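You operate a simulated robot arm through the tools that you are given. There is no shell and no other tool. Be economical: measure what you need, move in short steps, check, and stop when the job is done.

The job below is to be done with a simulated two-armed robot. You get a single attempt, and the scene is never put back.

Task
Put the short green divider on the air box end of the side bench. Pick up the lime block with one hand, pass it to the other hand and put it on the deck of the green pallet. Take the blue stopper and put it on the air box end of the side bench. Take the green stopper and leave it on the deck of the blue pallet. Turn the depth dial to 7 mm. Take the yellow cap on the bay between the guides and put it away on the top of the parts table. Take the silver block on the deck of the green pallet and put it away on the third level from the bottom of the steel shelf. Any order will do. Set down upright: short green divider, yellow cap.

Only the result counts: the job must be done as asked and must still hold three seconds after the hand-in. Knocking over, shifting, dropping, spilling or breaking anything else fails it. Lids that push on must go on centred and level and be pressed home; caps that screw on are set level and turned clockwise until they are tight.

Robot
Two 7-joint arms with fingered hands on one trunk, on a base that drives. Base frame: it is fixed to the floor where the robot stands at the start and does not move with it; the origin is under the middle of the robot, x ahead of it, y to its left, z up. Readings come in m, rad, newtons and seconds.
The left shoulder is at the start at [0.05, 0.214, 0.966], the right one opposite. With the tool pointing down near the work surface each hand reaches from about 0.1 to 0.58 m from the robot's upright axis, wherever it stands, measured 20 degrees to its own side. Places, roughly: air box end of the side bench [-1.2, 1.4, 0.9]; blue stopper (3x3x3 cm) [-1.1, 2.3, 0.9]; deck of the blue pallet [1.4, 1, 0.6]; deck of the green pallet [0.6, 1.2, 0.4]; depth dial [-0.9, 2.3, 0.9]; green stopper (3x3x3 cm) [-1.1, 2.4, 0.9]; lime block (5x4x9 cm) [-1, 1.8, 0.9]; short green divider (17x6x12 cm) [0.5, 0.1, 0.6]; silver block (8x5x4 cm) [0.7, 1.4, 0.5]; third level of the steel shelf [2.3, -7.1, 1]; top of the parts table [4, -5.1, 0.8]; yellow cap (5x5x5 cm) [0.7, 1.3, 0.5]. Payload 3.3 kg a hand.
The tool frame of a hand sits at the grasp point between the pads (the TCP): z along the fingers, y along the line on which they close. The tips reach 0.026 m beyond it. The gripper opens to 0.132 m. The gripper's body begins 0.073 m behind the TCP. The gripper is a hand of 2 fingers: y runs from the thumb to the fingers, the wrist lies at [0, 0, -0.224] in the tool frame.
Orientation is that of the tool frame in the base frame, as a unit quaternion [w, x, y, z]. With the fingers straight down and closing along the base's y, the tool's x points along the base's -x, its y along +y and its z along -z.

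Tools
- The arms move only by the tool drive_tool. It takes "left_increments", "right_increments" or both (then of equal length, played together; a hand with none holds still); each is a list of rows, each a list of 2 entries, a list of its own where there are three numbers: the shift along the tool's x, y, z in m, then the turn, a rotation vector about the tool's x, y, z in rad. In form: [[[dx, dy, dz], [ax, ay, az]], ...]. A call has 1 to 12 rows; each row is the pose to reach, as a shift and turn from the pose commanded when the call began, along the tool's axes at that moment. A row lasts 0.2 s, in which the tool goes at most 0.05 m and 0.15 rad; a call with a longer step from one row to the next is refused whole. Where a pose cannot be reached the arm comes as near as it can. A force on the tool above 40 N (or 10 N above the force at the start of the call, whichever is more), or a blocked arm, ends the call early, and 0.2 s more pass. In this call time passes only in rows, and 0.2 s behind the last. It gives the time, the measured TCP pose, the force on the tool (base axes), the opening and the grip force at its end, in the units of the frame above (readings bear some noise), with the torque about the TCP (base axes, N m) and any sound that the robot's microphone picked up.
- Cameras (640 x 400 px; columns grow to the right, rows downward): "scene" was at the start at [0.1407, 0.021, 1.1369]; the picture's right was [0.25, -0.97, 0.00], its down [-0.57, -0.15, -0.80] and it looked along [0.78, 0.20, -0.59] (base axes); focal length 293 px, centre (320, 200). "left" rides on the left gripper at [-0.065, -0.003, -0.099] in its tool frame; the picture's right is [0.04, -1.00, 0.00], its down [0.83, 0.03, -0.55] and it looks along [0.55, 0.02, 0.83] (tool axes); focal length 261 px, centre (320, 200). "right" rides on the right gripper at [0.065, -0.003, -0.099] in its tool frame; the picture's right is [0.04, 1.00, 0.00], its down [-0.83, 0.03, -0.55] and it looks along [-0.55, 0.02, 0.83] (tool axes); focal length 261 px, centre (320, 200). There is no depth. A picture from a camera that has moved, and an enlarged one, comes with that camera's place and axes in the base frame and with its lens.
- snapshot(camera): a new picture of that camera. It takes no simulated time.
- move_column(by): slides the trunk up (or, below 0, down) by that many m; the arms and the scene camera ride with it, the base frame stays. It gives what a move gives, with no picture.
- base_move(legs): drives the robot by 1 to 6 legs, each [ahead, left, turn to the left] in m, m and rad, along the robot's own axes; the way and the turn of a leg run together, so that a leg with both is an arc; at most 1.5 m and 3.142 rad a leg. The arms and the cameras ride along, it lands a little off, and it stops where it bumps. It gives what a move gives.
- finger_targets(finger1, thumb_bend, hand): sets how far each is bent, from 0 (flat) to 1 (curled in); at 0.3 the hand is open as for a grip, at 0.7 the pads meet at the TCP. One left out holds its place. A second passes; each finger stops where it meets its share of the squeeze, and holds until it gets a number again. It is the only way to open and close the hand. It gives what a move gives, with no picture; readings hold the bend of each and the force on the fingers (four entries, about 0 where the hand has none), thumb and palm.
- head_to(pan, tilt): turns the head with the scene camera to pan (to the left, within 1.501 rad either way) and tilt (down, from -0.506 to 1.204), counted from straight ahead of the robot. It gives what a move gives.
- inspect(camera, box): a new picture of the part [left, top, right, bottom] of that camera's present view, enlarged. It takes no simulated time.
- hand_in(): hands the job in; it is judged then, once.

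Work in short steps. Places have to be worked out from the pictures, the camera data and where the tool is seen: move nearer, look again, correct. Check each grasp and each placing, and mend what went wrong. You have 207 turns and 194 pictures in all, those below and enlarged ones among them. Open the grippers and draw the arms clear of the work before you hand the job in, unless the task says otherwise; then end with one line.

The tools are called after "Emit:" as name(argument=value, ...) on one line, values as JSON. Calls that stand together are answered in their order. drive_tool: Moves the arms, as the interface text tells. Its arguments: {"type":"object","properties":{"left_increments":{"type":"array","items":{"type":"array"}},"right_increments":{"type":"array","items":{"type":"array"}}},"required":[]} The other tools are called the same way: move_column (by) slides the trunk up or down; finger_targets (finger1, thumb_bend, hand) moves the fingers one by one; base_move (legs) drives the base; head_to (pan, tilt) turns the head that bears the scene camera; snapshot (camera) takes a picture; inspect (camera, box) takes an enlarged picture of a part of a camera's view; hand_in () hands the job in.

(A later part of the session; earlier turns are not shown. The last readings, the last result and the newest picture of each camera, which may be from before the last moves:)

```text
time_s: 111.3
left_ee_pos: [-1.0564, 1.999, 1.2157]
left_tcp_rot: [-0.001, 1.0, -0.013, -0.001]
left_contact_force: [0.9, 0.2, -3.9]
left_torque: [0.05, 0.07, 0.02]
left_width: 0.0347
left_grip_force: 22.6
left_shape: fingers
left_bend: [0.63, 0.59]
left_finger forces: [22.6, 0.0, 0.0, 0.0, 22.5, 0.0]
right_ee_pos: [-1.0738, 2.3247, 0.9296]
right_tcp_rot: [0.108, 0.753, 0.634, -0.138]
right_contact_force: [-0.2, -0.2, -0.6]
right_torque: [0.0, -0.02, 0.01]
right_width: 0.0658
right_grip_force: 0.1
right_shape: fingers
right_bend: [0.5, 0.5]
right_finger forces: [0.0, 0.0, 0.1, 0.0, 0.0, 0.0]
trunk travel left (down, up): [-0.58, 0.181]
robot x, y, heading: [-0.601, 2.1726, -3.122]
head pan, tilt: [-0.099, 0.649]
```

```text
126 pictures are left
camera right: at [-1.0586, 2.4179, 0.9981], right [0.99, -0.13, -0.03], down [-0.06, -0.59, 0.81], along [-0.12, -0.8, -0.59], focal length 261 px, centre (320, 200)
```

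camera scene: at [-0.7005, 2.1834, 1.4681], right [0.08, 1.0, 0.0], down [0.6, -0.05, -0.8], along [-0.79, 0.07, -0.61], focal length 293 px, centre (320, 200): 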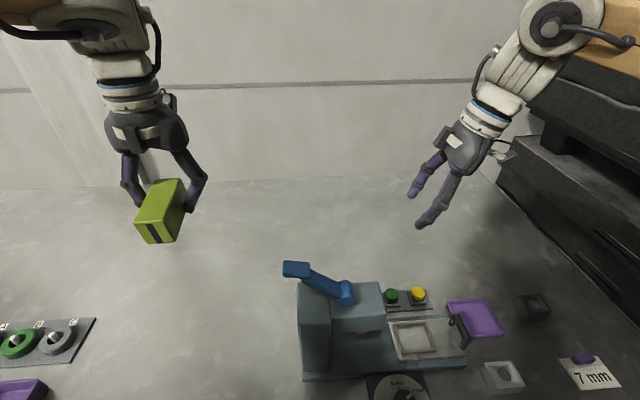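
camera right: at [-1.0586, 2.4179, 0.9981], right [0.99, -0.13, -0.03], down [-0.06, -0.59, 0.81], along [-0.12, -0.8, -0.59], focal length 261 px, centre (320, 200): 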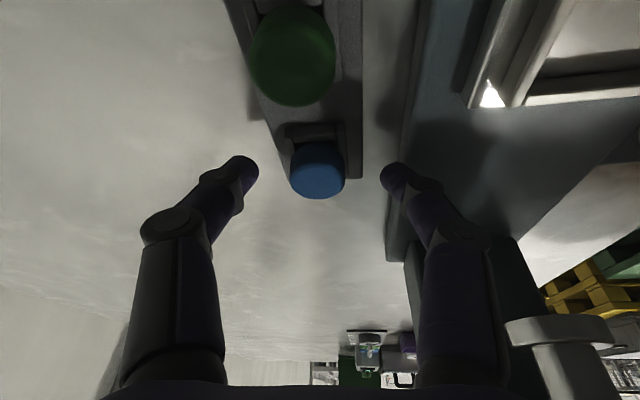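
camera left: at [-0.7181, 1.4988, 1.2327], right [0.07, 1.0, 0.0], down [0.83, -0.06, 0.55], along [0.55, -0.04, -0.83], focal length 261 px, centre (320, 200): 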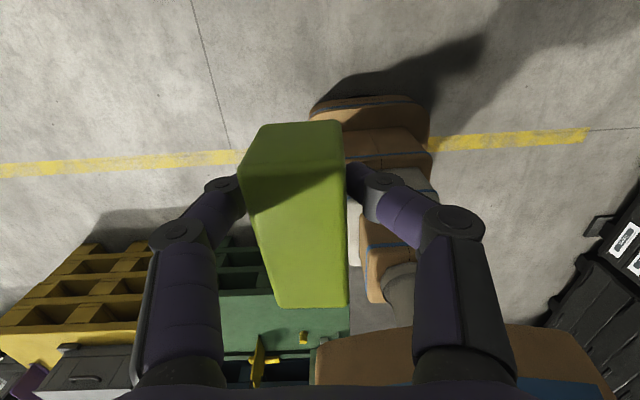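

The blue stopper sits between the fingertips. I close on it.

Emit:
finger_targets(hand="right", finger1=0.8, thumb_bend=0.8)

Emit:
drive_tool(right_increments=[[[-0.007, 0, -0.02], [0, 0, 0]], [[-0.016, 0, -0.05], [0, 0, 0]], [[-0.02, 0, -0.09], [0, 0, 0]], [[-0.02, 0, -0.14], [0, 0, 0]]])

Emit:
snapshot(camera="right")

```text
time_s: 112.3
left_ee_pos: [-1.0589, 1.9987, 1.2141]
left_tcp_rot: [-0.003, 1.0, -0.014, 0.0]
left_contact_force: [0.1, -0.1, -5.1]
left_torque: [0.04, 0.07, 0.02]
left_width: 0.0347
left_grip_force: 22.9
left_shape: fingers
left_bend: [0.63, 0.59]
left_finger forces: [22.8, 0.0, 0.0, 0.0, 22.5, 0.1]
right_ee_pos: [-1.0735, 2.3241, 0.9302]
right_tcp_rot: [0.107, 0.754, 0.633, -0.139]
right_contact_force: [-8.2, 0.0, -3.7]
right_torque: [0.0, 0.3, -0.08]
right_width: 0.0247
right_grip_force: 19.9
right_shape: fingers
right_bend: [0.7, 0.66]
right_finger forces: [16.1, 0.1, 0.0, 0.0, 23.6, 0.1]
trunk travel left (down, up): [-0.58, 0.181]
robot x, y, heading: [-0.5995, 2.1774, -3.123]
head pan, tilt: [-0.099, 0.649]
```

```text
time_s: 113.3
left_ee_pos: [-1.0555, 1.9983, 1.2153]
left_tcp_rot: [-0.001, 1.0, -0.013, -0.002]
left_contact_force: [0.4, 0.5, -5.0]
left_torque: [0.04, 0.07, 0.0]
left_width: 0.0346
left_grip_force: 22.1
left_shape: fingers
left_bend: [0.63, 0.59]
left_finger forces: [22.7, 0.1, 0.0, 0.1, 22.6, 0.0]
right_ee_pos: [-1.0677, 2.3508, 1.0742]
right_tcp_rot: [0.108, 0.753, 0.635, -0.138]
right_contact_force: [-0.5, 0.2, 0.0]
right_torque: [0.02, 0.0, 0.03]
right_width: 0.0245
right_grip_force: 18.8
right_shape: fingers
right_bend: [0.71, 0.64]
right_finger forces: [19.0, 0.1, 0.1, 0.0, 19.0, 0.0]
trunk travel left (down, up): [-0.58, 0.181]
robot x, y, heading: [-0.6008, 2.1766, -3.122]
head pan, tilt: [-0.099, 0.649]
```

```text
125 pictures are left
camera right: at [-1.0524, 2.4448, 1.1422], right [0.99, -0.13, -0.03], down [-0.06, -0.59, 0.81], along [-0.12, -0.8, -0.59], focal length 261 px, centre (320, 200)
```

right: 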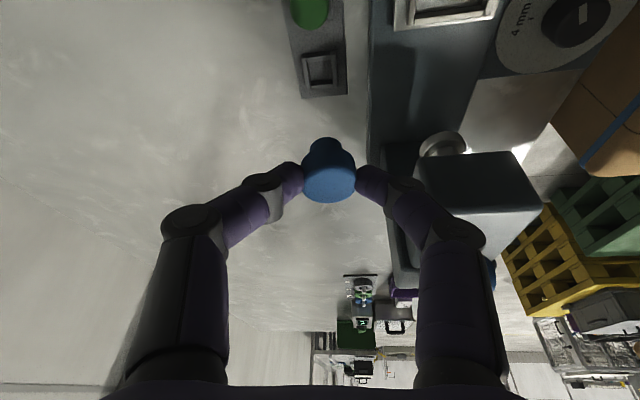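

Blue stopper is lifted out. I raise it well clear of the press, level the hand, then back off.

Emit:
drive_tool(right_increments=[[[-0.012, 0, -0.035], [0, 0.05, 0]], [[-0.025, 0, -0.07], [0, 0.15, 0]], [[-0.038, -0.001, -0.105], [0, 0.25, 0]], [[-0.042, -0.001, -0.113], [0, 0.35, 0]]])

Emit:
base_move(legs=[[-0.35, 0, 0], [0, 0.92, 0]])

Emit:
drive_tool(right_increments=[[[0, 0, 0], [0, 0, 0.14]], [[0, 0, 0], [0, 0, 0.28]], [[0, 0, 0], [0, 0, 0.42]], [[0, 0, 0], [0, 0, 0.56]], [[0, 0, 0], [0, 0, 0.7]], [[0, 0, 0], [0, 0, 0.84]], [[0, 0, 0], [0, 0, 0.98]], [[0, 0, 0], [0, 0, 1.12]], [[0, 0, 0], [0, 0, 1.26]], [[0, 0, 0], [0, 0, 1.4]]])

Emit:
head_to(pan=0.0, tilt=0.65)

Emit:
snapshot(camera="scene")

```text
time_s: 114.3
left_ee_pos: [-1.0565, 1.9981, 1.2148]
left_tcp_rot: [-0.001, 1.0, -0.013, 0.0]
left_contact_force: [-0.6, -0.8, -4.9]
left_torque: [0.07, 0.05, 0.0]
left_width: 0.0349
left_grip_force: 22.6
left_shape: fingers
left_bend: [0.63, 0.59]
left_finger forces: [22.8, 0.1, 0.0, 0.0, 22.5, 0.0]
right_ee_pos: [-1.0652, 2.351, 1.1898]
right_tcp_rot: [-0.003, 0.766, 0.643, -0.005]
right_contact_force: [0.6, 0.0, -0.8]
right_torque: [0.02, -0.03, 0.02]
right_width: 0.0245
right_grip_force: 19.0
right_shape: fingers
right_bend: [0.71, 0.64]
right_finger forces: [19.0, 0.1, 0.1, 0.0, 19.1, 0.0]
trunk travel left (down, up): [-0.58, 0.181]
robot x, y, heading: [-0.5984, 2.1788, -3.124]
head pan, tilt: [-0.099, 0.649]
```

```text
time_s: 120.8
left_ee_pos: [-0.71, 1.1257, 1.2151]
left_tcp_rot: [-0.003, 1.0, -0.017, -0.001]
left_contact_force: [0.1, -0.8, -3.9]
left_torque: [0.03, 0.11, -0.01]
left_width: 0.0349
left_grip_force: 22.7
left_shape: fingers
left_bend: [0.63, 0.59]
left_finger forces: [22.8, 0.0, 0.0, 0.1, 22.5, 0.1]
right_ee_pos: [-0.7165, 1.4794, 1.1904]
right_tcp_rot: [-0.004, 0.768, 0.64, -0.005]
right_contact_force: [-0.6, -0.6, -0.3]
right_torque: [0.01, -0.02, -0.01]
right_width: 0.0244
right_grip_force: 18.9
right_shape: fingers
right_bend: [0.71, 0.64]
right_finger forces: [19.0, 0.0, 0.0, 0.0, 19.1, 0.1]
trunk travel left (down, up): [-0.58, 0.181]
robot x, y, heading: [-0.2516, 1.3033, -3.133]
head pan, tilt: [-0.099, 0.649]
```

```text
time_s: 123.0
left_ee_pos: [-0.7109, 1.1262, 1.2142]
left_tcp_rot: [0.0, 1.0, -0.017, 0.0]
left_contact_force: [0.4, -0.8, -4.1]
left_torque: [0.01, 0.06, -0.04]
left_width: 0.0348
left_grip_force: 22.8
left_shape: fingers
left_bend: [0.63, 0.59]
left_finger forces: [22.7, 0.0, 0.0, 0.0, 22.6, 0.0]
right_ee_pos: [-0.7173, 1.4787, 1.1897]
right_tcp_rot: [0.001, 1.0, -0.006, -0.007]
right_contact_force: [0.4, -0.7, -0.1]
right_torque: [0.0, 0.02, 0.02]
right_width: 0.0247
right_grip_force: 19.0
right_shape: fingers
right_bend: [0.71, 0.64]
right_finger forces: [19.1, 0.0, 0.1, 0.0, 19.0, 0.0]
trunk travel left (down, up): [-0.58, 0.181]
robot x, y, heading: [-0.2541, 1.2974, -3.13]
head pan, tilt: [-0.099, 0.649]
```

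```text
time_s: 123.7
left_ee_pos: [-0.71, 1.1253, 1.2143]
left_tcp_rot: [-0.002, 1.0, -0.017, -0.001]
left_contact_force: [-0.2, 0.9, -3.7]
left_torque: [0.07, 0.11, -0.03]
left_width: 0.0349
left_grip_force: 22.6
left_shape: fingers
left_bend: [0.63, 0.59]
left_finger forces: [22.8, 0.1, 0.0, 0.1, 22.6, 0.1]
right_ee_pos: [-0.7182, 1.4792, 1.1904]
right_tcp_rot: [0.001, 1.0, -0.004, -0.007]
right_contact_force: [-0.3, -0.6, -0.9]
right_torque: [-0.02, 0.01, -0.01]
right_width: 0.0245
right_grip_force: 18.6
right_shape: fingers
right_bend: [0.71, 0.64]
right_finger forces: [19.1, 0.1, 0.0, 0.0, 19.0, 0.1]
trunk travel left (down, up): [-0.58, 0.181]
robot x, y, heading: [-0.2508, 1.2995, -3.136]
head pan, tilt: [0.0, 0.649]
```

```text
124 pictures are left
camera scene: at [-0.3523, 1.2988, 1.4682], right [-0.01, 1.0, 0.0], down [0.6, 0.01, -0.8], along [-0.8, -0.01, -0.6], focal length 293 px, centre (320, 200)
```

scene: 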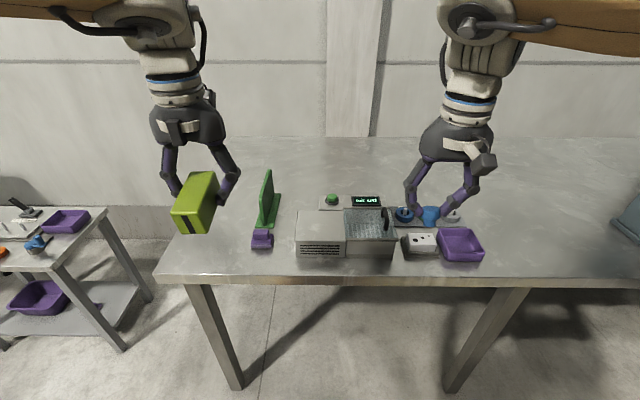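

There's open bench behind the air box/plug tray around (−1.15, 1.49), close to the nominal spot. I drive in between the legs (axis y≈1.33) and reach the right hand there.

Emit:
base_move(legs=[[0, -0.035, 0], [0.355, 0, 0]])

Emit:
drive_tool(right_increments=[[[-0.03, 0.005, 0], [0, 0, 0]], [[-0.06, 0.01, 0.01], [0, 0, 0]], [[-0.085, 0.015, 0.03], [0, 0, 0]], [[-0.085, 0.015, 0.07], [0, 0, 0]], [[-0.085, 0.015, 0.11], [0, 0, 0]], [[-0.085, 0.015, 0.15], [0, 0, 0]]])

Emit:
head_to(pan=-0.15, tilt=0.8)

Emit:
snapshot(camera="scene")

Emit:
snapshot(camera="right")

```text
time_s: 126.4
left_ee_pos: [-1.0704, 1.1536, 1.2146]
left_tcp_rot: [-0.001, 1.0, -0.014, 0.0]
left_contact_force: [0.0, -0.3, -4.9]
left_torque: [0.01, 0.07, 0.03]
left_width: 0.0347
left_grip_force: 22.6
left_shape: fingers
left_bend: [0.63, 0.59]
left_finger forces: [22.7, 0.0, 0.0, 0.1, 22.7, 0.0]
right_ee_pos: [-1.0793, 1.5072, 1.1895]
right_tcp_rot: [0.0, 1.0, -0.002, -0.007]
right_contact_force: [-0.4, -1.0, -0.4]
right_torque: [0.01, -0.05, -0.02]
right_width: 0.0246
right_grip_force: 18.7
right_shape: fingers
right_bend: [0.71, 0.64]
right_finger forces: [19.1, 0.1, 0.0, 0.0, 19.0, 0.0]
trunk travel left (down, up): [-0.58, 0.181]
robot x, y, heading: [-0.6168, 1.3332, -3.128]
head pan, tilt: [0.0, 0.649]
```

```text
time_s: 127.8
left_ee_pos: [-1.0714, 1.1531, 1.2145]
left_tcp_rot: [-0.001, 1.0, -0.013, 0.0]
left_contact_force: [-0.3, 0.3, -4.3]
left_torque: [0.02, 0.06, -0.02]
left_width: 0.0348
left_grip_force: 23.0
left_shape: fingers
left_bend: [0.63, 0.59]
left_finger forces: [22.7, 0.0, 0.0, 0.0, 22.6, 0.0]
right_ee_pos: [-1.1469, 1.4764, 1.0395]
right_tcp_rot: [0.002, 1.0, -0.001, -0.007]
right_contact_force: [-0.4, 0.3, -0.3]
right_torque: [0.01, -0.04, -0.03]
right_width: 0.0243
right_grip_force: 19.2
right_shape: fingers
right_bend: [0.71, 0.64]
right_finger forces: [19.1, 0.0, 0.2, 0.1, 19.1, 0.0]
right hand out of reach, approached as far as the arm can: row 2, 3, 4, 5, 6
trunk travel left (down, up): [-0.58, 0.181]
robot x, y, heading: [-0.6134, 1.3342, -3.124]
head pan, tilt: [0.0, 0.649]
```

```text
time_s: 128.5
left_ee_pos: [-1.0698, 1.1534, 1.214]
left_tcp_rot: [-0.001, 1.0, -0.014, -0.001]
left_contact_force: [0.1, 0.8, -4.3]
left_torque: [0.02, 0.06, 0.0]
left_width: 0.035
left_grip_force: 23.0
left_shape: fingers
left_bend: [0.63, 0.59]
left_finger forces: [22.6, 0.0, 0.1, 0.1, 22.7, 0.0]
right_ee_pos: [-1.1459, 1.4756, 1.0406]
right_tcp_rot: [0.001, 1.0, -0.002, -0.007]
right_contact_force: [-0.7, -0.1, -0.3]
right_torque: [0.0, -0.01, 0.0]
right_width: 0.0242
right_grip_force: 19.3
right_shape: fingers
right_bend: [0.71, 0.64]
right_finger forces: [19.0, 0.0, 0.1, 0.0, 19.2, 0.0]
trunk travel left (down, up): [-0.58, 0.181]
robot x, y, heading: [-0.6159, 1.3351, -3.124]
head pan, tilt: [-0.15, 0.799]
```

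```text
123 pictures are left
camera scene: at [-0.7062, 1.3409, 1.4557], right [0.13, 0.99, 0.0], down [0.71, -0.1, -0.7], along [-0.69, 0.09, -0.72], focal length 293 px, centre (320, 200)
```

scene: 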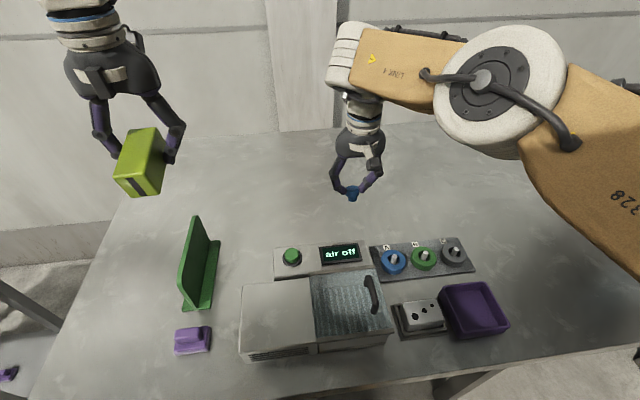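

```text
122 pictures are left
camera right: at [-1.079, 1.4776, 1.1371], right [0.04, -1.0, 0.0], down [-0.83, -0.03, 0.56], along [-0.56, -0.02, -0.83], focal length 261 px, centre (320, 200)
```

right: 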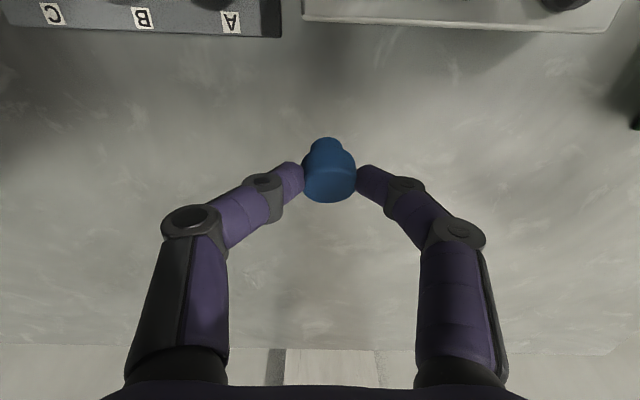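

Clear bench below. The stopper is tilted 20° in the hand (it was picked tilted), so I tilt the hand the same amount again and lower to ~3 cm above the bench.

Emit:
drive_tool(right_increments=[[[0, 0, 0.01], [0, -0.1, 0]], [[0, 0, 0.03], [0, -0.2, 0]], [[0, 0, 0.05], [0, -0.3, 0]], [[0, 0, 0.07], [0, -0.35, 0]], [[0, 0, 0.085], [0, -0.35, 0]]])

Emit:
inspect(camera="scene", box=[290, 110, 440, 220])

Emit:
snapshot(camera="right")

```text
time_s: 129.7
left_ee_pos: [-1.0698, 1.1529, 1.2148]
left_tcp_rot: [-0.002, 1.0, -0.014, 0.0]
left_contact_force: [0.0, -0.4, -4.0]
left_torque: [0.04, 0.1, -0.01]
left_width: 0.0349
left_grip_force: 22.5
left_shape: fingers
left_bend: [0.63, 0.59]
left_finger forces: [22.7, 0.0, 0.0, 0.0, 22.5, 0.0]
right_ee_pos: [-1.1476, 1.4775, 0.9559]
right_tcp_rot: [0.001, 0.983, -0.002, -0.181]
right_contact_force: [0.4, 0.2, 0.4]
right_torque: [0.02, 0.0, -0.01]
right_width: 0.0242
right_grip_force: 18.7
right_shape: fingers
right_bend: [0.71, 0.64]
right_finger forces: [19.0, 0.1, 0.0, 0.1, 19.0, 0.0]
trunk travel left (down, up): [-0.58, 0.181]
robot x, y, heading: [-0.6161, 1.3315, -3.122]
head pan, tilt: [-0.15, 0.799]
```

```text
3.64 times, centred on (365, 165) of scene
camera zoom: at [-0.7067, 1.3411, 1.4556], right [0.13, 0.99, 0.0], down [0.71, -0.1, -0.7], along [-0.69, 0.09, -0.72], focal length 1065 px, centre (156, 327)
```

zoom: 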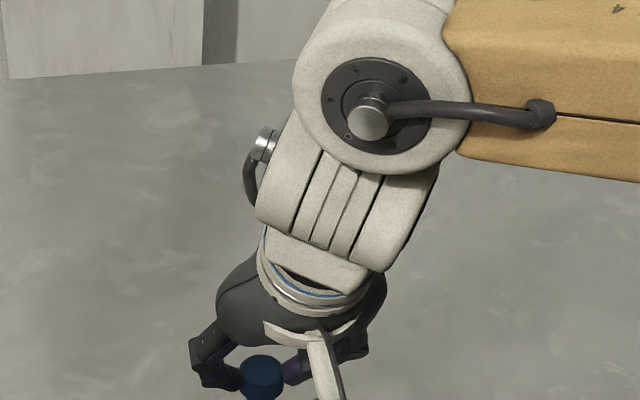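

```text
120 pictures are left
camera right: at [-1.0508, 1.478, 1.0222], right [0.03, -1.0, -0.01], down [-0.58, -0.03, 0.81], along [-0.81, -0.02, -0.58], focal length 261 px, centre (320, 200)
```

right: 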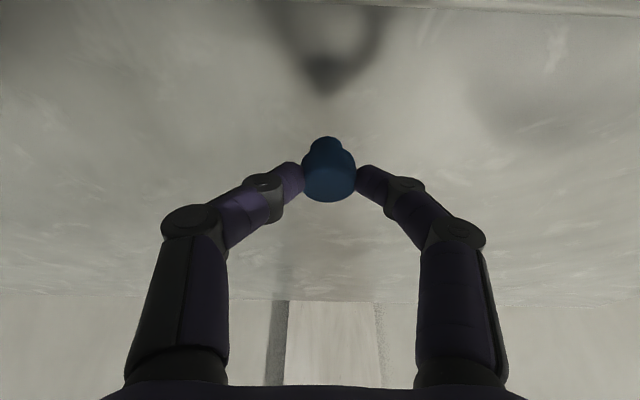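

Lower vertically in small rows until contact.

Emit:
drive_tool(right_increments=[[[0.0018, 0, 0.0047], [0, 0, 0]], [[0.0036, 0, 0.0093], [0, 0, 0]], [[0.0053, 0, 0.014], [0, 0, 0]], [[0.0071, 0, 0.0187], [0, 0, 0]]])

Emit:
snapshot(camera="right")

```text
time_s: 130.7
left_ee_pos: [-1.0705, 1.1533, 1.215]
left_tcp_rot: [-0.001, 1.0, -0.014, 0.001]
left_contact_force: [0.6, -0.1, -4.5]
left_torque: [0.07, 0.09, 0.05]
left_width: 0.0347
left_grip_force: 22.5
left_shape: fingers
left_bend: [0.63, 0.59]
left_finger forces: [22.7, 0.0, 0.0, 0.0, 22.6, 0.0]
right_ee_pos: [-1.1494, 1.4766, 0.9376]
right_tcp_rot: [0.0, 0.984, -0.001, -0.18]
right_contact_force: [-0.4, 0.9, 0.4]
right_torque: [0.0, -0.06, -0.02]
right_width: 0.0244
right_grip_force: 18.5
right_shape: fingers
right_bend: [0.71, 0.64]
right_finger forces: [19.1, 0.0, 0.0, 0.1, 18.9, 0.0]
trunk travel left (down, up): [-0.58, 0.181]
robot x, y, heading: [-0.6098, 1.3314, -3.123]
head pan, tilt: [-0.15, 0.799]
```

```text
119 pictures are left
camera right: at [-1.0514, 1.4778, 1.0041], right [0.03, -1.0, -0.01], down [-0.58, -0.03, 0.81], along [-0.81, -0.02, -0.58], focal length 261 px, centre (320, 200)
```

right: 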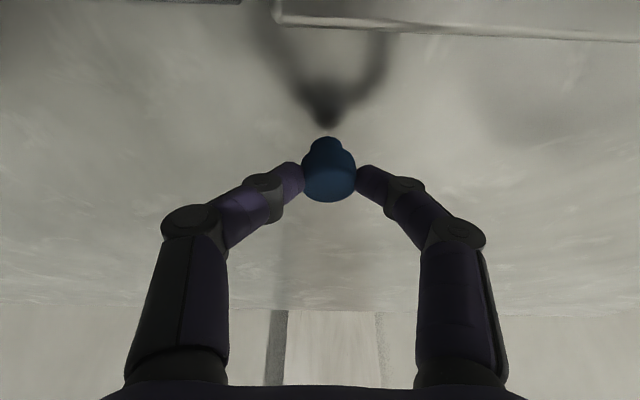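

About 1 cm remains by the shadow. I continue in 3 mm rows.

Emit:
drive_tool(right_increments=[[[0.0011, 0, 0.0028], [0, 0, 0]], [[0.0021, 0, 0.0056], [0, 0, 0]], [[0.0032, 0, 0.0084], [0, 0, 0]], [[0.0043, 0, 0.0112], [0, 0, 0]]])

Emit:
snapshot(camera="right")

```text
time_s: 131.7
left_ee_pos: [-1.0712, 1.1532, 1.214]
left_tcp_rot: [-0.002, 1.0, -0.014, 0.0]
left_contact_force: [0.7, 0.0, -4.5]
left_torque: [0.0, 0.11, -0.01]
left_width: 0.0349
left_grip_force: 22.5
left_shape: fingers
left_bend: [0.63, 0.59]
left_finger forces: [22.8, 0.0, 0.0, 0.1, 22.7, 0.0]
right_ee_pos: [-1.1466, 1.4771, 0.925]
right_tcp_rot: [0.0, 0.983, -0.002, -0.181]
right_contact_force: [-0.5, -0.2, -0.4]
right_torque: [-0.01, 0.01, 0.0]
right_width: 0.0244
right_grip_force: 19.7
right_shape: fingers
right_bend: [0.71, 0.64]
right_finger forces: [19.0, 0.1, 0.0, 0.1, 19.0, 0.0]
trunk travel left (down, up): [-0.58, 0.181]
robot x, y, heading: [-0.6148, 1.3311, -3.122]
head pan, tilt: [-0.15, 0.799]
```

```text
118 pictures are left
camera right: at [-1.0506, 1.4788, 0.9921], right [0.03, -1.0, -0.01], down [-0.58, -0.03, 0.81], along [-0.81, -0.02, -0.58], focal length 261 px, centre (320, 200)
```

right: 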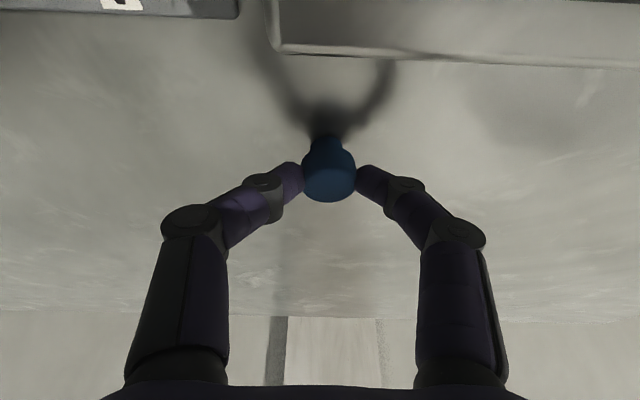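

Emit:
drive_tool(right_increments=[[[0.0007, 0, 0.0019], [0, 0, 0]], [[0.0014, 0, 0.0037], [0, 0, 0]], [[0.0021, 0, 0.0056], [0, 0, 0]], [[0.0028, 0, 0.0075], [0, 0, 0]]])

Emit:
inspect(camera="right", box=[240, 60, 420, 220])

```text
time_s: 132.7
left_ee_pos: [-1.069, 1.1539, 1.2167]
left_tcp_rot: [-0.001, 1.0, -0.014, -0.001]
left_contact_force: [-0.1, 0.2, -4.3]
left_torque: [0.02, 0.09, 0.0]
left_width: 0.0346
left_grip_force: 22.5
left_shape: fingers
left_bend: [0.63, 0.59]
left_finger forces: [22.8, 0.1, 0.1, 0.1, 22.6, 0.0]
right_ee_pos: [-1.1472, 1.4768, 0.9205]
right_tcp_rot: [0.001, 0.983, -0.002, -0.184]
right_contact_force: [0.9, 5.4, 29.0]
right_torque: [-0.03, 0.15, -0.07]
right_width: 0.0242
right_grip_force: 24.7
right_shape: fingers
right_bend: [0.73, 0.61]
right_finger forces: [22.6, 0.0, 0.0, 0.0, 27.7, 0.1]
trunk travel left (down, up): [-0.58, 0.181]
robot x, y, heading: [-0.6148, 1.3288, -3.124]
head pan, tilt: [-0.15, 0.799]
```

```text
2.50 times, centred on (330, 140) of right
camera zoom: at [-1.0512, 1.4789, 0.9865], right [0.03, -1.0, -0.01], down [-0.58, -0.03, 0.82], along [-0.82, -0.02, -0.58], focal length 652 px, centre (295, 350)
```

zoom: 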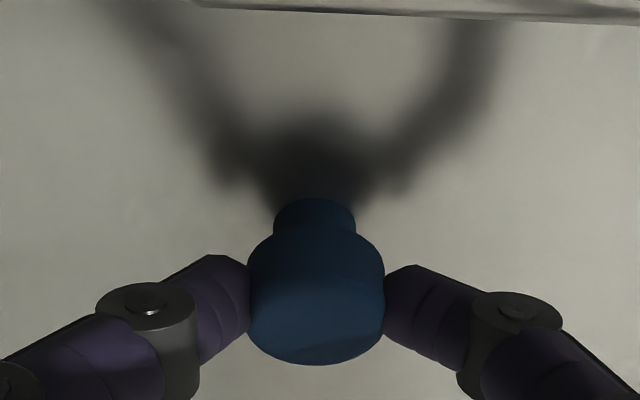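

Firm contact. I ease up 3 mm and open.

Emit:
drive_tool(right_increments=[[[-0.0012, 0, -0.0032], [0, 0, 0]]])

Emit:
finger_targets(hand="right", finger1=0.58, thumb_bend=0.5)

Emit:
finger_targets(hand="right", finger1=0.45, thumb_bend=0.45)

Emit:
snapshot(camera="right")

```text
time_s: 133.1
left_ee_pos: [-1.0698, 1.1535, 1.2153]
left_tcp_rot: [-0.001, 1.0, -0.015, -0.001]
left_contact_force: [0.7, -0.1, -4.6]
left_torque: [0.03, 0.06, -0.01]
left_width: 0.0347
left_grip_force: 22.7
left_shape: fingers
left_bend: [0.63, 0.59]
left_finger forces: [22.7, 0.1, 0.0, 0.1, 22.6, 0.0]
right_ee_pos: [-1.1468, 1.4761, 0.9194]
right_tcp_rot: [0.0, 0.983, -0.002, -0.182]
right_contact_force: [-4.2, 1.6, 17.8]
right_torque: [-0.04, 0.18, -0.06]
right_width: 0.024
right_grip_force: 23.4
right_shape: fingers
right_bend: [0.73, 0.61]
right_finger forces: [22.4, 0.0, 0.0, 0.1, 24.0, 0.0]
trunk travel left (down, up): [-0.58, 0.181]
robot x, y, heading: [-0.6165, 1.3334, -3.124]
head pan, tilt: [-0.15, 0.799]
```

```text
time_s: 134.1
left_ee_pos: [-1.0704, 1.153, 1.2136]
left_tcp_rot: [0.0, 1.0, -0.015, -0.001]
left_contact_force: [-1.0, -0.2, -4.0]
left_torque: [0.05, 0.07, -0.01]
left_width: 0.0348
left_grip_force: 22.7
left_shape: fingers
left_bend: [0.63, 0.59]
left_finger forces: [22.8, 0.1, 0.0, 0.1, 22.7, 0.0]
right_ee_pos: [-1.1474, 1.4792, 0.9201]
right_tcp_rot: [0.0, 0.984, -0.002, -0.181]
right_contact_force: [0.1, -1.2, 0.3]
right_torque: [-0.03, -0.03, 0.02]
right_width: 0.0539
right_grip_force: 0.1
right_shape: fingers
right_bend: [0.57, 0.5]
right_finger forces: [0.0, 0.0, 0.0, 0.0, 0.1, 0.1]
trunk travel left (down, up): [-0.58, 0.181]
robot x, y, heading: [-0.615, 1.3294, -3.122]
head pan, tilt: [-0.15, 0.799]
```

```text
time_s: 135.1
left_ee_pos: [-1.0717, 1.1532, 1.214]
left_tcp_rot: [-0.001, 1.0, -0.014, -0.001]
left_contact_force: [-0.3, -0.4, -4.1]
left_torque: [0.03, 0.09, -0.03]
left_width: 0.035
left_grip_force: 23.1
left_shape: fingers
left_bend: [0.63, 0.59]
left_finger forces: [22.7, 0.1, 0.0, 0.1, 22.6, 0.1]
right_ee_pos: [-1.1483, 1.4782, 0.9199]
right_tcp_rot: [0.0, 0.984, -0.002, -0.18]
right_contact_force: [-0.2, 0.3, 0.1]
right_torque: [-0.04, 0.02, -0.03]
right_width: 0.0828
right_grip_force: 0.1
right_shape: fingers
right_bend: [0.45, 0.45]
right_finger forces: [0.0, 0.0, 0.0, 0.0, 0.0, 0.0]
trunk travel left (down, up): [-0.58, 0.181]
robot x, y, heading: [-0.6124, 1.332, -3.125]
head pan, tilt: [-0.15, 0.799]
```

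```text
116 pictures are left
camera right: at [-1.0508, 1.4792, 0.9873], right [0.03, -1.0, -0.01], down [-0.58, -0.03, 0.81], along [-0.81, -0.02, -0.58], focal length 261 px, centre (320, 200)
```

right: 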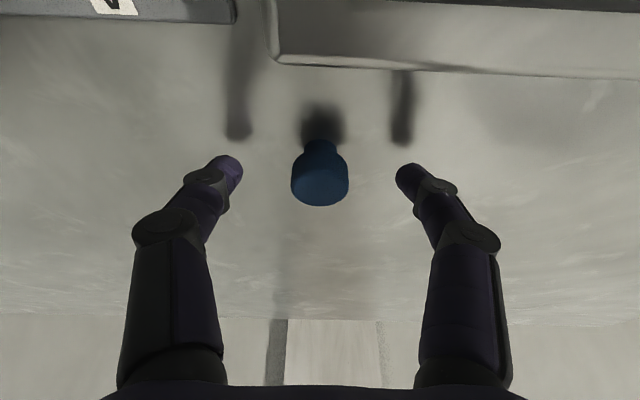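

The blue stopper stands free. I raise the right hand, level it, and back off toward the press for the green stopper.

Emit:
drive_tool(right_increments=[[[-0.012, 0, -0.035], [0, 0, 0]], [[-0.025, 0, -0.07], [0, 0, 0]], [[-0.037, 0, -0.105], [0, 0.1, 0]], [[-0.05, 0, -0.14], [0, 0.2, 0]], [[-0.06, 0, -0.17], [0, 0.3, 0]], [[-0.07, 0, -0.2], [0, 0.35, 0]]])

Emit:
snapshot(camera="scene")

Emit:
base_move(legs=[[-0.35, 0, 0], [0, -0.88, 0]])

```text
time_s: 136.5
left_ee_pos: [-1.0709, 1.1552, 1.2149]
left_tcp_rot: [-0.001, 1.0, -0.014, -0.001]
left_contact_force: [-0.2, 0.4, -4.2]
left_torque: [0.03, 0.08, 0.01]
left_width: 0.0346
left_grip_force: 23.5
left_shape: fingers
left_bend: [0.63, 0.59]
left_finger forces: [22.7, 0.1, 0.0, 0.0, 22.6, 0.0]
right_ee_pos: [-1.1355, 1.474, 1.131]
right_tcp_rot: [0.0, 1.0, 0.0, -0.008]
right_contact_force: [0.2, 0.1, 0.1]
right_torque: [-0.01, 0.03, 0.0]
right_width: 0.0836
right_grip_force: 0.1
right_shape: fingers
right_bend: [0.45, 0.45]
right_finger forces: [0.0, 0.0, 0.0, 0.0, 0.1, 0.0]
right hand out of reach, approached as far as the arm can: row 6
trunk travel left (down, up): [-0.58, 0.181]
robot x, y, heading: [-0.6136, 1.3298, -3.128]
head pan, tilt: [-0.15, 0.799]
```

```text
115 pictures are left
camera scene: at [-0.7055, 1.3428, 1.4557], right [0.13, 0.99, 0.0], down [0.71, -0.1, -0.7], along [-0.69, 0.09, -0.72], focal length 293 px, centre (320, 200)
```

scene: 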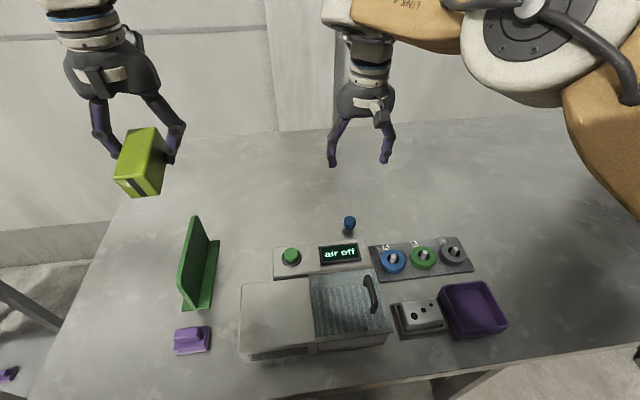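

```text
time_s: 143.0
left_ee_pos: [-0.7174, 2.0348, 1.2141]
left_tcp_rot: [-0.001, 1.0, -0.023, 0.0]
left_contact_force: [0.3, 0.4, -4.3]
left_torque: [0.08, 0.09, 0.01]
left_width: 0.0348
left_grip_force: 23.2
left_shape: fingers
left_bend: [0.63, 0.59]
left_finger forces: [22.7, 0.1, 0.1, 0.1, 22.6, 0.1]
right_ee_pos: [-0.7744, 2.3542, 1.1287]
right_tcp_rot: [0.001, 1.0, -0.011, -0.007]
right_contact_force: [-0.3, 1.2, 0.7]
right_torque: [0.01, 0.02, 0.0]
right_width: 0.0834
right_grip_force: 0.1
right_shape: fingers
right_bend: [0.45, 0.45]
right_finger forces: [0.1, 0.0, 0.0, 0.1, 0.0, 0.0]
trunk travel left (down, up): [-0.58, 0.181]
robot x, y, heading: [-0.2561, 2.2066, 3.14]
head pan, tilt: [-0.15, 0.799]
```

Blue stopper stands behind the air box. For the green one I turn the right hand so it closes along x again (neighbour stoppers lie along y), then drive in.

Emit:
drive_tool(right_increments=[[[0, -0.005, 0], [0, 0, -0.14]], [[0, -0.01, 0], [0, 0, -0.28]], [[0, -0.015, 0], [0, 0, -0.42]], [[0, -0.02, 0], [0, 0, -0.56]], [[0, -0.025, 0], [0, 0, -0.7]], [[0, -0.03, 0], [0, 0, -0.84]], [[0, -0.03, 0], [0, 0, -0.98]], [[0, -0.03, 0], [0, 0, -1.12]], [[0, -0.03, 0], [0, 0, -1.26]], [[0, -0.03, 0], [0, 0, -1.4]]])

Emit:
base_move(legs=[[0.345, 0, 0]])

Emit:
snapshot(camera="right")

Emit:
snapshot(camera="scene")

```text
time_s: 145.2
left_ee_pos: [-0.7171, 2.0338, 1.2145]
left_tcp_rot: [0.0, 1.0, -0.024, 0.001]
left_contact_force: [-0.1, 0.6, -4.6]
left_torque: [0.02, 0.11, -0.02]
left_width: 0.0348
left_grip_force: 22.4
left_shape: fingers
left_bend: [0.63, 0.59]
left_finger forces: [22.7, 0.1, 0.0, 0.0, 22.7, 0.0]
right_ee_pos: [-0.7754, 2.3843, 1.1294]
right_tcp_rot: [-0.004, 0.771, 0.637, -0.005]
right_contact_force: [-0.9, -0.3, 1.0]
right_torque: [0.0, -0.01, 0.01]
right_width: 0.0835
right_grip_force: 0.2
right_shape: fingers
right_bend: [0.45, 0.45]
right_finger forces: [0.1, 0.0, 0.0, 0.1, 0.0, 0.0]
trunk travel left (down, up): [-0.58, 0.181]
robot x, y, heading: [-0.2606, 2.202, 3.143]
head pan, tilt: [-0.15, 0.799]
```

```text
time_s: 147.5
left_ee_pos: [-1.0636, 2.0355, 1.2138]
left_tcp_rot: [-0.001, 1.0, -0.023, 0.0]
left_contact_force: [0.1, 0.4, -4.3]
left_torque: [0.05, 0.09, -0.04]
left_width: 0.0348
left_grip_force: 22.7
left_shape: fingers
left_bend: [0.63, 0.59]
left_finger forces: [22.9, 0.0, 0.0, 0.1, 22.6, 0.1]
right_ee_pos: [-1.1206, 2.386, 1.129]
right_tcp_rot: [-0.003, 0.772, 0.635, -0.005]
right_contact_force: [0.5, 0.3, -0.2]
right_torque: [0.01, 0.04, 0.02]
right_width: 0.0834
right_grip_force: 0.1
right_shape: fingers
right_bend: [0.45, 0.45]
right_finger forces: [0.0, 0.1, 0.1, 0.0, 0.0, 0.1]
trunk travel left (down, up): [-0.58, 0.181]
robot x, y, heading: [-0.6026, 2.2036, 3.139]
head pan, tilt: [-0.15, 0.799]
```

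```text
114 pictures are left
camera right: at [-1.1093, 2.4502, 1.2263], right [0.99, -0.15, -0.01], down [-0.12, -0.82, 0.56], along [-0.09, -0.55, -0.83], focal length 261 px, centre (320, 200)
```

right: 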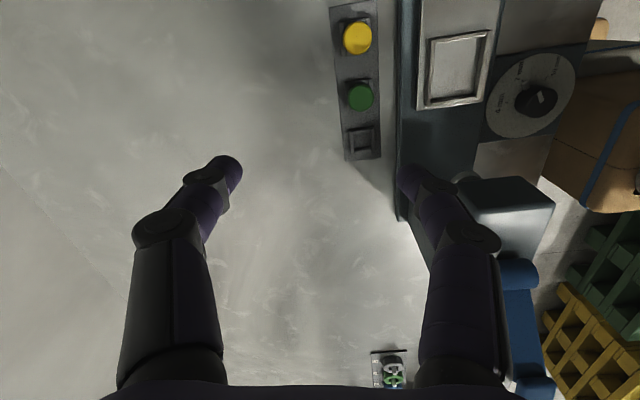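

```text
113 pictures are left
camera scene: at [-0.6961, 2.2155, 1.4556], right [0.15, 0.99, 0.0], down [0.71, -0.11, -0.7], along [-0.69, 0.11, -0.72], focal length 293 px, centre (320, 200)
```

scene: 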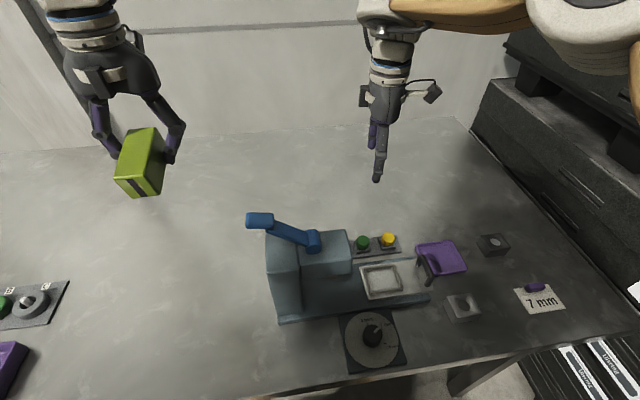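

Green stopper at (−1.078, 2.379). I narrow the fingers, centre and go down to hover.

Emit:
finger_targets(hand="right", finger1=0.5, thumb_bend=0.5)

Emit:
drive_tool(right_increments=[[[0.001, 0.02, 0.03], [0, 0, 0]], [[0.0014, 0.0436, 0.06], [0, 0, 0]], [[0.0014, 0.0436, 0.1], [0, 0, 0]], [[0.0014, 0.0436, 0.135], [0, 0, 0]]])

Emit:
snapshot(camera="right")

```text
time_s: 148.5
left_ee_pos: [-1.0623, 2.0341, 1.2153]
left_tcp_rot: [-0.001, 1.0, -0.023, -0.001]
left_contact_force: [-0.1, -0.6, -4.4]
left_torque: [0.03, 0.05, -0.02]
left_width: 0.0351
left_grip_force: 23.0
left_shape: fingers
left_bend: [0.63, 0.59]
left_finger forces: [22.8, 0.1, 0.1, 0.0, 22.6, 0.0]
right_ee_pos: [-1.1204, 2.3865, 1.1297]
right_tcp_rot: [-0.004, 0.772, 0.635, -0.006]
right_contact_force: [0.9, 0.1, 0.4]
right_torque: [-0.02, 0.01, -0.01]
right_width: 0.0673
right_grip_force: 0.1
right_shape: fingers
right_bend: [0.5, 0.5]
right_finger forces: [0.0, 0.0, 0.0, 0.0, 0.1, 0.0]
trunk travel left (down, up): [-0.58, 0.181]
robot x, y, heading: [-0.6029, 2.2039, 3.136]
head pan, tilt: [-0.15, 0.799]
```

```text
time_s: 149.5
left_ee_pos: [-1.0633, 2.036, 1.2159]
left_tcp_rot: [-0.001, 1.0, -0.023, 0.0]
left_contact_force: [-0.1, 0.1, -4.8]
left_torque: [0.05, 0.07, 0.02]
left_width: 0.0347
left_grip_force: 22.8
left_shape: fingers
left_bend: [0.63, 0.59]
left_finger forces: [22.8, 0.0, 0.0, 0.0, 22.6, 0.0]
right_ee_pos: [-1.0781, 2.3785, 0.991]
right_tcp_rot: [-0.004, 0.772, 0.635, -0.006]
right_contact_force: [-1.3, 0.0, -0.4]
right_torque: [-0.05, -0.04, 0.01]
right_width: 0.0669
right_grip_force: 0.1
right_shape: fingers
right_bend: [0.5, 0.5]
right_finger forces: [0.0, 0.0, 0.0, 0.1, 0.1, 0.0]
trunk travel left (down, up): [-0.58, 0.181]
robot x, y, heading: [-0.606, 2.2016, 3.136]
head pan, tilt: [-0.15, 0.799]
```

```text
112 pictures are left
camera right: at [-1.066, 2.443, 1.0872], right [0.99, -0.15, -0.01], down [-0.12, -0.82, 0.56], along [-0.1, -0.55, -0.83], focal length 261 px, centre (320, 200)
```

right: 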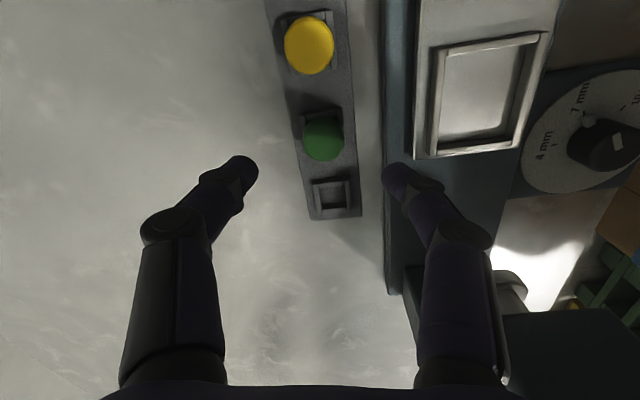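

Centred. I descend 6 cm, close and lift.

Emit:
drive_tool(right_increments=[[[0.003, 0, 0.02], [0, 0, 0]], [[0.003, 0, 0.04], [0, 0, 0]], [[0.003, 0, 0.061], [0, 0, 0]]])

Emit:
finger_targets(hand="right", finger1=0.8, thumb_bend=0.8)

Emit:
drive_tool(right_increments=[[[0, 0, -0.02], [0, 0, 0]], [[0, 0, -0.05], [0, 0, 0]], [[0, 0, -0.09], [0, 0, 0]], [[0, 0, -0.14], [0, 0, 0]], [[0, 0, -0.19], [0, 0, 0]], [[0, 0, -0.24], [0, 0, 0]]])

Emit:
snapshot(camera="right")

```text
time_s: 150.3
left_ee_pos: [-1.0618, 2.0342, 1.2154]
left_tcp_rot: [-0.001, 1.0, -0.024, 0.0]
left_contact_force: [0.5, -0.7, -5.2]
left_torque: [0.04, 0.06, -0.01]
left_width: 0.0347
left_grip_force: 23.1
left_shape: fingers
left_bend: [0.63, 0.59]
left_finger forces: [22.8, 0.0, 0.0, 0.0, 22.6, 0.1]
right_ee_pos: [-1.0796, 2.3843, 0.932]
right_tcp_rot: [-0.004, 0.772, 0.636, -0.006]
right_contact_force: [0.5, -0.3, 0.4]
right_torque: [-0.01, -0.01, 0.01]
right_width: 0.0664
right_grip_force: 0.1
right_shape: fingers
right_bend: [0.5, 0.5]
right_finger forces: [0.0, 0.1, 0.0, 0.0, 0.1, 0.0]
trunk travel left (down, up): [-0.58, 0.181]
robot x, y, heading: [-0.6044, 2.2029, 3.139]
head pan, tilt: [-0.15, 0.799]
```

```text
time_s: 151.3
left_ee_pos: [-1.0639, 2.0337, 1.2146]
left_tcp_rot: [0.0, 1.0, -0.023, 0.001]
left_contact_force: [0.3, 0.8, -4.7]
left_torque: [0.06, 0.11, 0.03]
left_width: 0.0349
left_grip_force: 22.8
left_shape: fingers
left_bend: [0.63, 0.59]
left_finger forces: [22.8, 0.1, 0.1, 0.0, 22.6, 0.0]
right_ee_pos: [-1.0791, 2.383, 0.9331]
right_tcp_rot: [-0.003, 0.772, 0.636, -0.006]
right_contact_force: [0.0, 0.4, -0.8]
right_torque: [-0.01, 0.0, 0.02]
right_width: 0.0204
right_grip_force: 17.2
right_shape: fingers
right_bend: [0.72, 0.64]
right_finger forces: [17.0, 0.0, 0.1, 0.0, 17.4, 0.0]
trunk travel left (down, up): [-0.58, 0.181]
robot x, y, heading: [-0.6037, 2.2021, 3.141]
head pan, tilt: [-0.15, 0.799]
```

```text
time_s: 152.7
left_ee_pos: [-1.0626, 2.0344, 1.2145]
left_tcp_rot: [-0.002, 1.0, -0.023, -0.001]
left_contact_force: [0.2, -0.7, -4.3]
left_torque: [0.04, 0.11, -0.05]
left_width: 0.0347
left_grip_force: 22.7
left_shape: fingers
left_bend: [0.63, 0.59]
left_finger forces: [22.7, 0.0, 0.0, 0.1, 22.5, 0.1]
right_ee_pos: [-1.0723, 2.3825, 1.1769]
right_tcp_rot: [-0.005, 0.772, 0.636, -0.006]
right_contact_force: [-0.4, -0.6, 0.8]
right_torque: [0.02, 0.0, -0.05]
right_width: 0.0194
right_grip_force: 16.6
right_shape: fingers
right_bend: [0.72, 0.64]
right_finger forces: [16.8, 0.0, 0.0, 0.0, 16.9, 0.0]
trunk travel left (down, up): [-0.58, 0.181]
robot x, y, heading: [-0.6011, 2.2034, 3.137]
head pan, tilt: [-0.15, 0.799]
```

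```text
111 pictures are left
camera right: at [-1.0611, 2.4465, 1.2738], right [0.99, -0.15, -0.01], down [-0.12, -0.82, 0.55], along [-0.1, -0.55, -0.83], focal length 261 px, centre (320, 200)
```

right: 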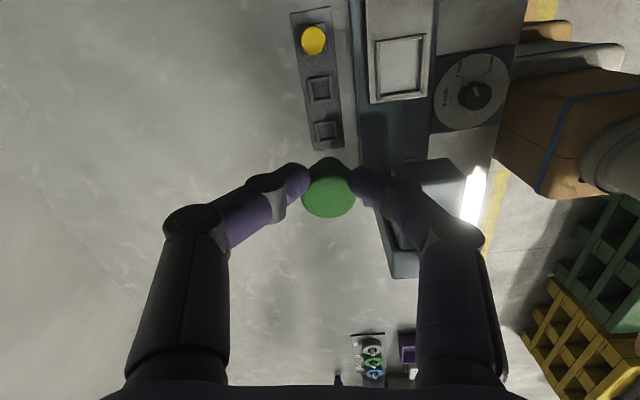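

Green stopper is out (16 N grip). I back out, turn the right hand back, turn the robot round to face +x, and look at the pallets.

Emit:
base_move(legs=[[-0.42, 0, 0], [0, 0, -1.57], [0, 0, -1.57]])

Emit:
drive_tool(right_increments=[[[0, 0, 0], [0, 0, 0.14]], [[0, 0, 0], [0, 0, 0.28]], [[0, 0, 0], [0, 0, 0.42]], [[0, 0, 0], [0, 0, 0.56]], [[0, 0, 0], [0, 0, 0.7]], [[0, 0, 0], [0, 0, 0.84]], [[0, 0, 0], [0, 0, 0.98]], [[0, 0, 0], [0, 0, 1.12]], [[0, 0, 0], [0, 0, 1.26]], [[0, 0, 0], [0, 0, 1.4]]])

Emit:
head_to(pan=-0.4, tilt=0.4)

Emit:
snapshot(camera="scene")

```text
time_s: 162.9
left_ee_pos: [0.2803, 2.3625, 1.2139]
left_tcp_rot: [0.0, 0.032, 0.999, -0.001]
left_contact_force: [-0.5, 0.7, -4.5]
left_torque: [-0.02, -0.07, 0.03]
left_width: 0.0348
left_grip_force: 21.2
left_shape: fingers
left_bend: [0.63, 0.59]
left_finger forces: [22.1, 0.1, 0.0, 0.1, 21.9, 0.0]
right_ee_pos: [0.2844, 2.0158, 1.1757]
right_tcp_rot: [0.005, -0.629, 0.777, -0.004]
right_contact_force: [-1.0, 0.3, -0.3]
right_torque: [0.03, 0.01, 0.01]
right_width: 0.0189
right_grip_force: 16.1
right_shape: fingers
right_bend: [0.72, 0.64]
right_finger forces: [16.0, 0.0, 0.0, 0.0, 16.1, 0.0]
trunk travel left (down, up): [-0.58, 0.181]
robot x, y, heading: [-0.1823, 2.2065, -0.019]
head pan, tilt: [-0.15, 0.799]
```

```text
time_s: 165.2
left_ee_pos: [0.2798, 2.3626, 1.2151]
left_tcp_rot: [0.0, 0.032, 0.999, -0.001]
left_contact_force: [0.4, 0.0, -4.0]
left_torque: [-0.05, -0.1, 0.01]
left_width: 0.0349
left_grip_force: 21.9
left_shape: fingers
left_bend: [0.63, 0.59]
left_finger forces: [22.2, 0.1, 0.1, 0.0, 21.8, 0.0]
right_ee_pos: [0.2845, 2.0151, 1.1751]
right_tcp_rot: [0.006, 0.021, 1.0, 0.0]
right_contact_force: [-1.1, 0.4, 0.4]
right_torque: [-0.02, 0.01, 0.0]
right_width: 0.0186
right_grip_force: 15.4
right_shape: fingers
right_bend: [0.73, 0.64]
right_finger forces: [16.0, 0.0, 0.1, 0.2, 15.3, 0.0]
trunk travel left (down, up): [-0.58, 0.181]
robot x, y, heading: [-0.1812, 2.2039, -0.018]
head pan, tilt: [-0.15, 0.799]
```

```text
time_s: 166.0
left_ee_pos: [0.281, 2.3619, 1.2143]
left_tcp_rot: [0.0, 0.032, 0.999, 0.0]
left_contact_force: [0.1, 0.3, -5.2]
left_torque: [-0.06, -0.11, 0.02]
left_width: 0.0347
left_grip_force: 21.9
left_shape: fingers
left_bend: [0.63, 0.59]
left_finger forces: [22.1, 0.0, 0.1, 0.1, 21.8, 0.1]
right_ee_pos: [0.2848, 2.0156, 1.1751]
right_tcp_rot: [0.007, 0.019, 1.0, 0.001]
right_contact_force: [-0.2, 0.4, -1.2]
right_torque: [0.0, 0.02, 0.01]
right_width: 0.0188
right_grip_force: 15.4
right_shape: fingers
right_bend: [0.73, 0.64]
right_finger forces: [16.0, 0.0, 0.0, 0.1, 15.3, 0.0]
trunk travel left (down, up): [-0.58, 0.181]
robot x, y, heading: [-0.1857, 2.1998, -0.021]
head pan, tilt: [-0.4, 0.4]
```

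```text
110 pictures are left
camera scene: at [-0.0838, 2.1633, 1.4907], right [-0.41, -0.91, 0.0], down [-0.36, 0.16, -0.92], along [0.84, -0.37, -0.39], focal length 293 px, centre (320, 200)
```

scene: 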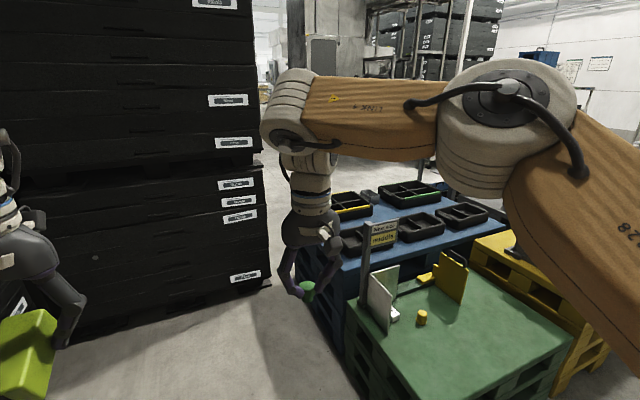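

The green pallet spans roughly x 0.38–0.92, y 0.8–1.57, with the two guides and yellow cap on it; blue pallet with trays beyond. I slide to y≈1.25 and look at the green deck.

Emit:
base_move(legs=[[0, -0.95, 0]])

Emit:
move_column(by=-0.3)

Emit:
head_to(pan=0.1, tilt=0.65)

Emit:
snapshot(camera="scene")

```text
time_s: 171.0
left_ee_pos: [0.264, 1.4196, 1.2146]
left_tcp_rot: [0.0, 0.03, 1.0, 0.0]
left_contact_force: [-0.8, 0.2, -5.3]
left_torque: [-0.01, -0.1, 0.03]
left_width: 0.0347
left_grip_force: 22.3
left_shape: fingers
left_bend: [0.63, 0.59]
left_finger forces: [22.2, 0.1, 0.0, 0.0, 21.9, 0.0]
right_ee_pos: [0.2693, 1.0708, 1.1761]
right_tcp_rot: [0.007, 0.017, 1.0, 0.0]
right_contact_force: [0.6, 0.7, -0.3]
right_torque: [0.01, 0.01, -0.02]
right_width: 0.0188
right_grip_force: 15.9
right_shape: fingers
right_bend: [0.73, 0.64]
right_finger forces: [16.0, 0.0, 0.1, 0.1, 15.2, 0.0]
trunk travel left (down, up): [-0.58, 0.181]
robot x, y, heading: [-0.1974, 1.2587, -0.017]
head pan, tilt: [-0.4, 0.4]
```

```text
time_s: 174.0
left_ee_pos: [0.2639, 1.419, 0.9139]
left_tcp_rot: [0.0, 0.029, 1.0, -0.001]
left_contact_force: [-0.3, -0.3, -4.8]
left_torque: [-0.03, -0.06, 0.01]
left_width: 0.0345
left_grip_force: 22.4
left_shape: fingers
left_bend: [0.63, 0.59]
left_finger forces: [22.1, 0.1, 0.0, 0.0, 21.8, 0.0]
right_ee_pos: [0.2706, 1.0713, 0.8748]
right_tcp_rot: [0.007, 0.017, 1.0, 0.0]
right_contact_force: [0.3, 0.2, -0.4]
right_torque: [-0.02, 0.01, 0.0]
right_width: 0.0188
right_grip_force: 15.5
right_shape: fingers
right_bend: [0.73, 0.64]
right_finger forces: [15.8, 0.0, 0.0, 0.1, 14.3, 0.1]
trunk travel left (down, up): [-0.28, 0.481]
robot x, y, heading: [-0.1974, 1.2584, -0.015]
head pan, tilt: [-0.4, 0.4]
```

```text
time_s: 174.9
left_ee_pos: [0.2633, 1.4203, 0.9145]
left_tcp_rot: [0.0, 0.03, 1.0, 0.0]
left_contact_force: [0.3, -0.3, -5.0]
left_torque: [-0.03, -0.09, 0.03]
left_width: 0.0345
left_grip_force: 22.2
left_shape: fingers
left_bend: [0.63, 0.59]
left_finger forces: [22.0, 0.0, 0.0, 0.1, 21.8, 0.0]
right_ee_pos: [0.2693, 1.0702, 0.8758]
right_tcp_rot: [0.008, 0.017, 1.0, 0.001]
right_contact_force: [-1.0, 0.2, 0.3]
right_torque: [-0.02, -0.07, -0.01]
right_width: 0.0184
right_grip_force: 15.5
right_shape: fingers
right_bend: [0.73, 0.64]
right_finger forces: [15.8, 0.0, 0.1, 0.0, 14.4, 0.0]
trunk travel left (down, up): [-0.28, 0.481]
robot x, y, heading: [-0.2025, 1.2583, -0.01]
head pan, tilt: [0.099, 0.649]
```

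```text
109 pictures are left
camera scene: at [-0.0625, 1.2616, 1.1663], right [0.08, -1.0, 0.0], down [-0.6, -0.05, -0.8], along [0.79, 0.07, -0.6], focal length 293 px, centre (320, 200)
```

scene: 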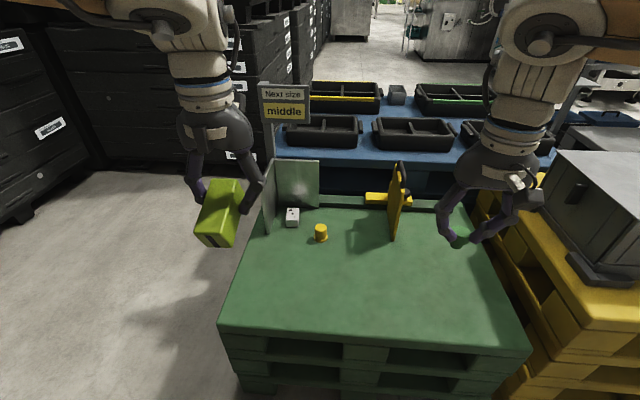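

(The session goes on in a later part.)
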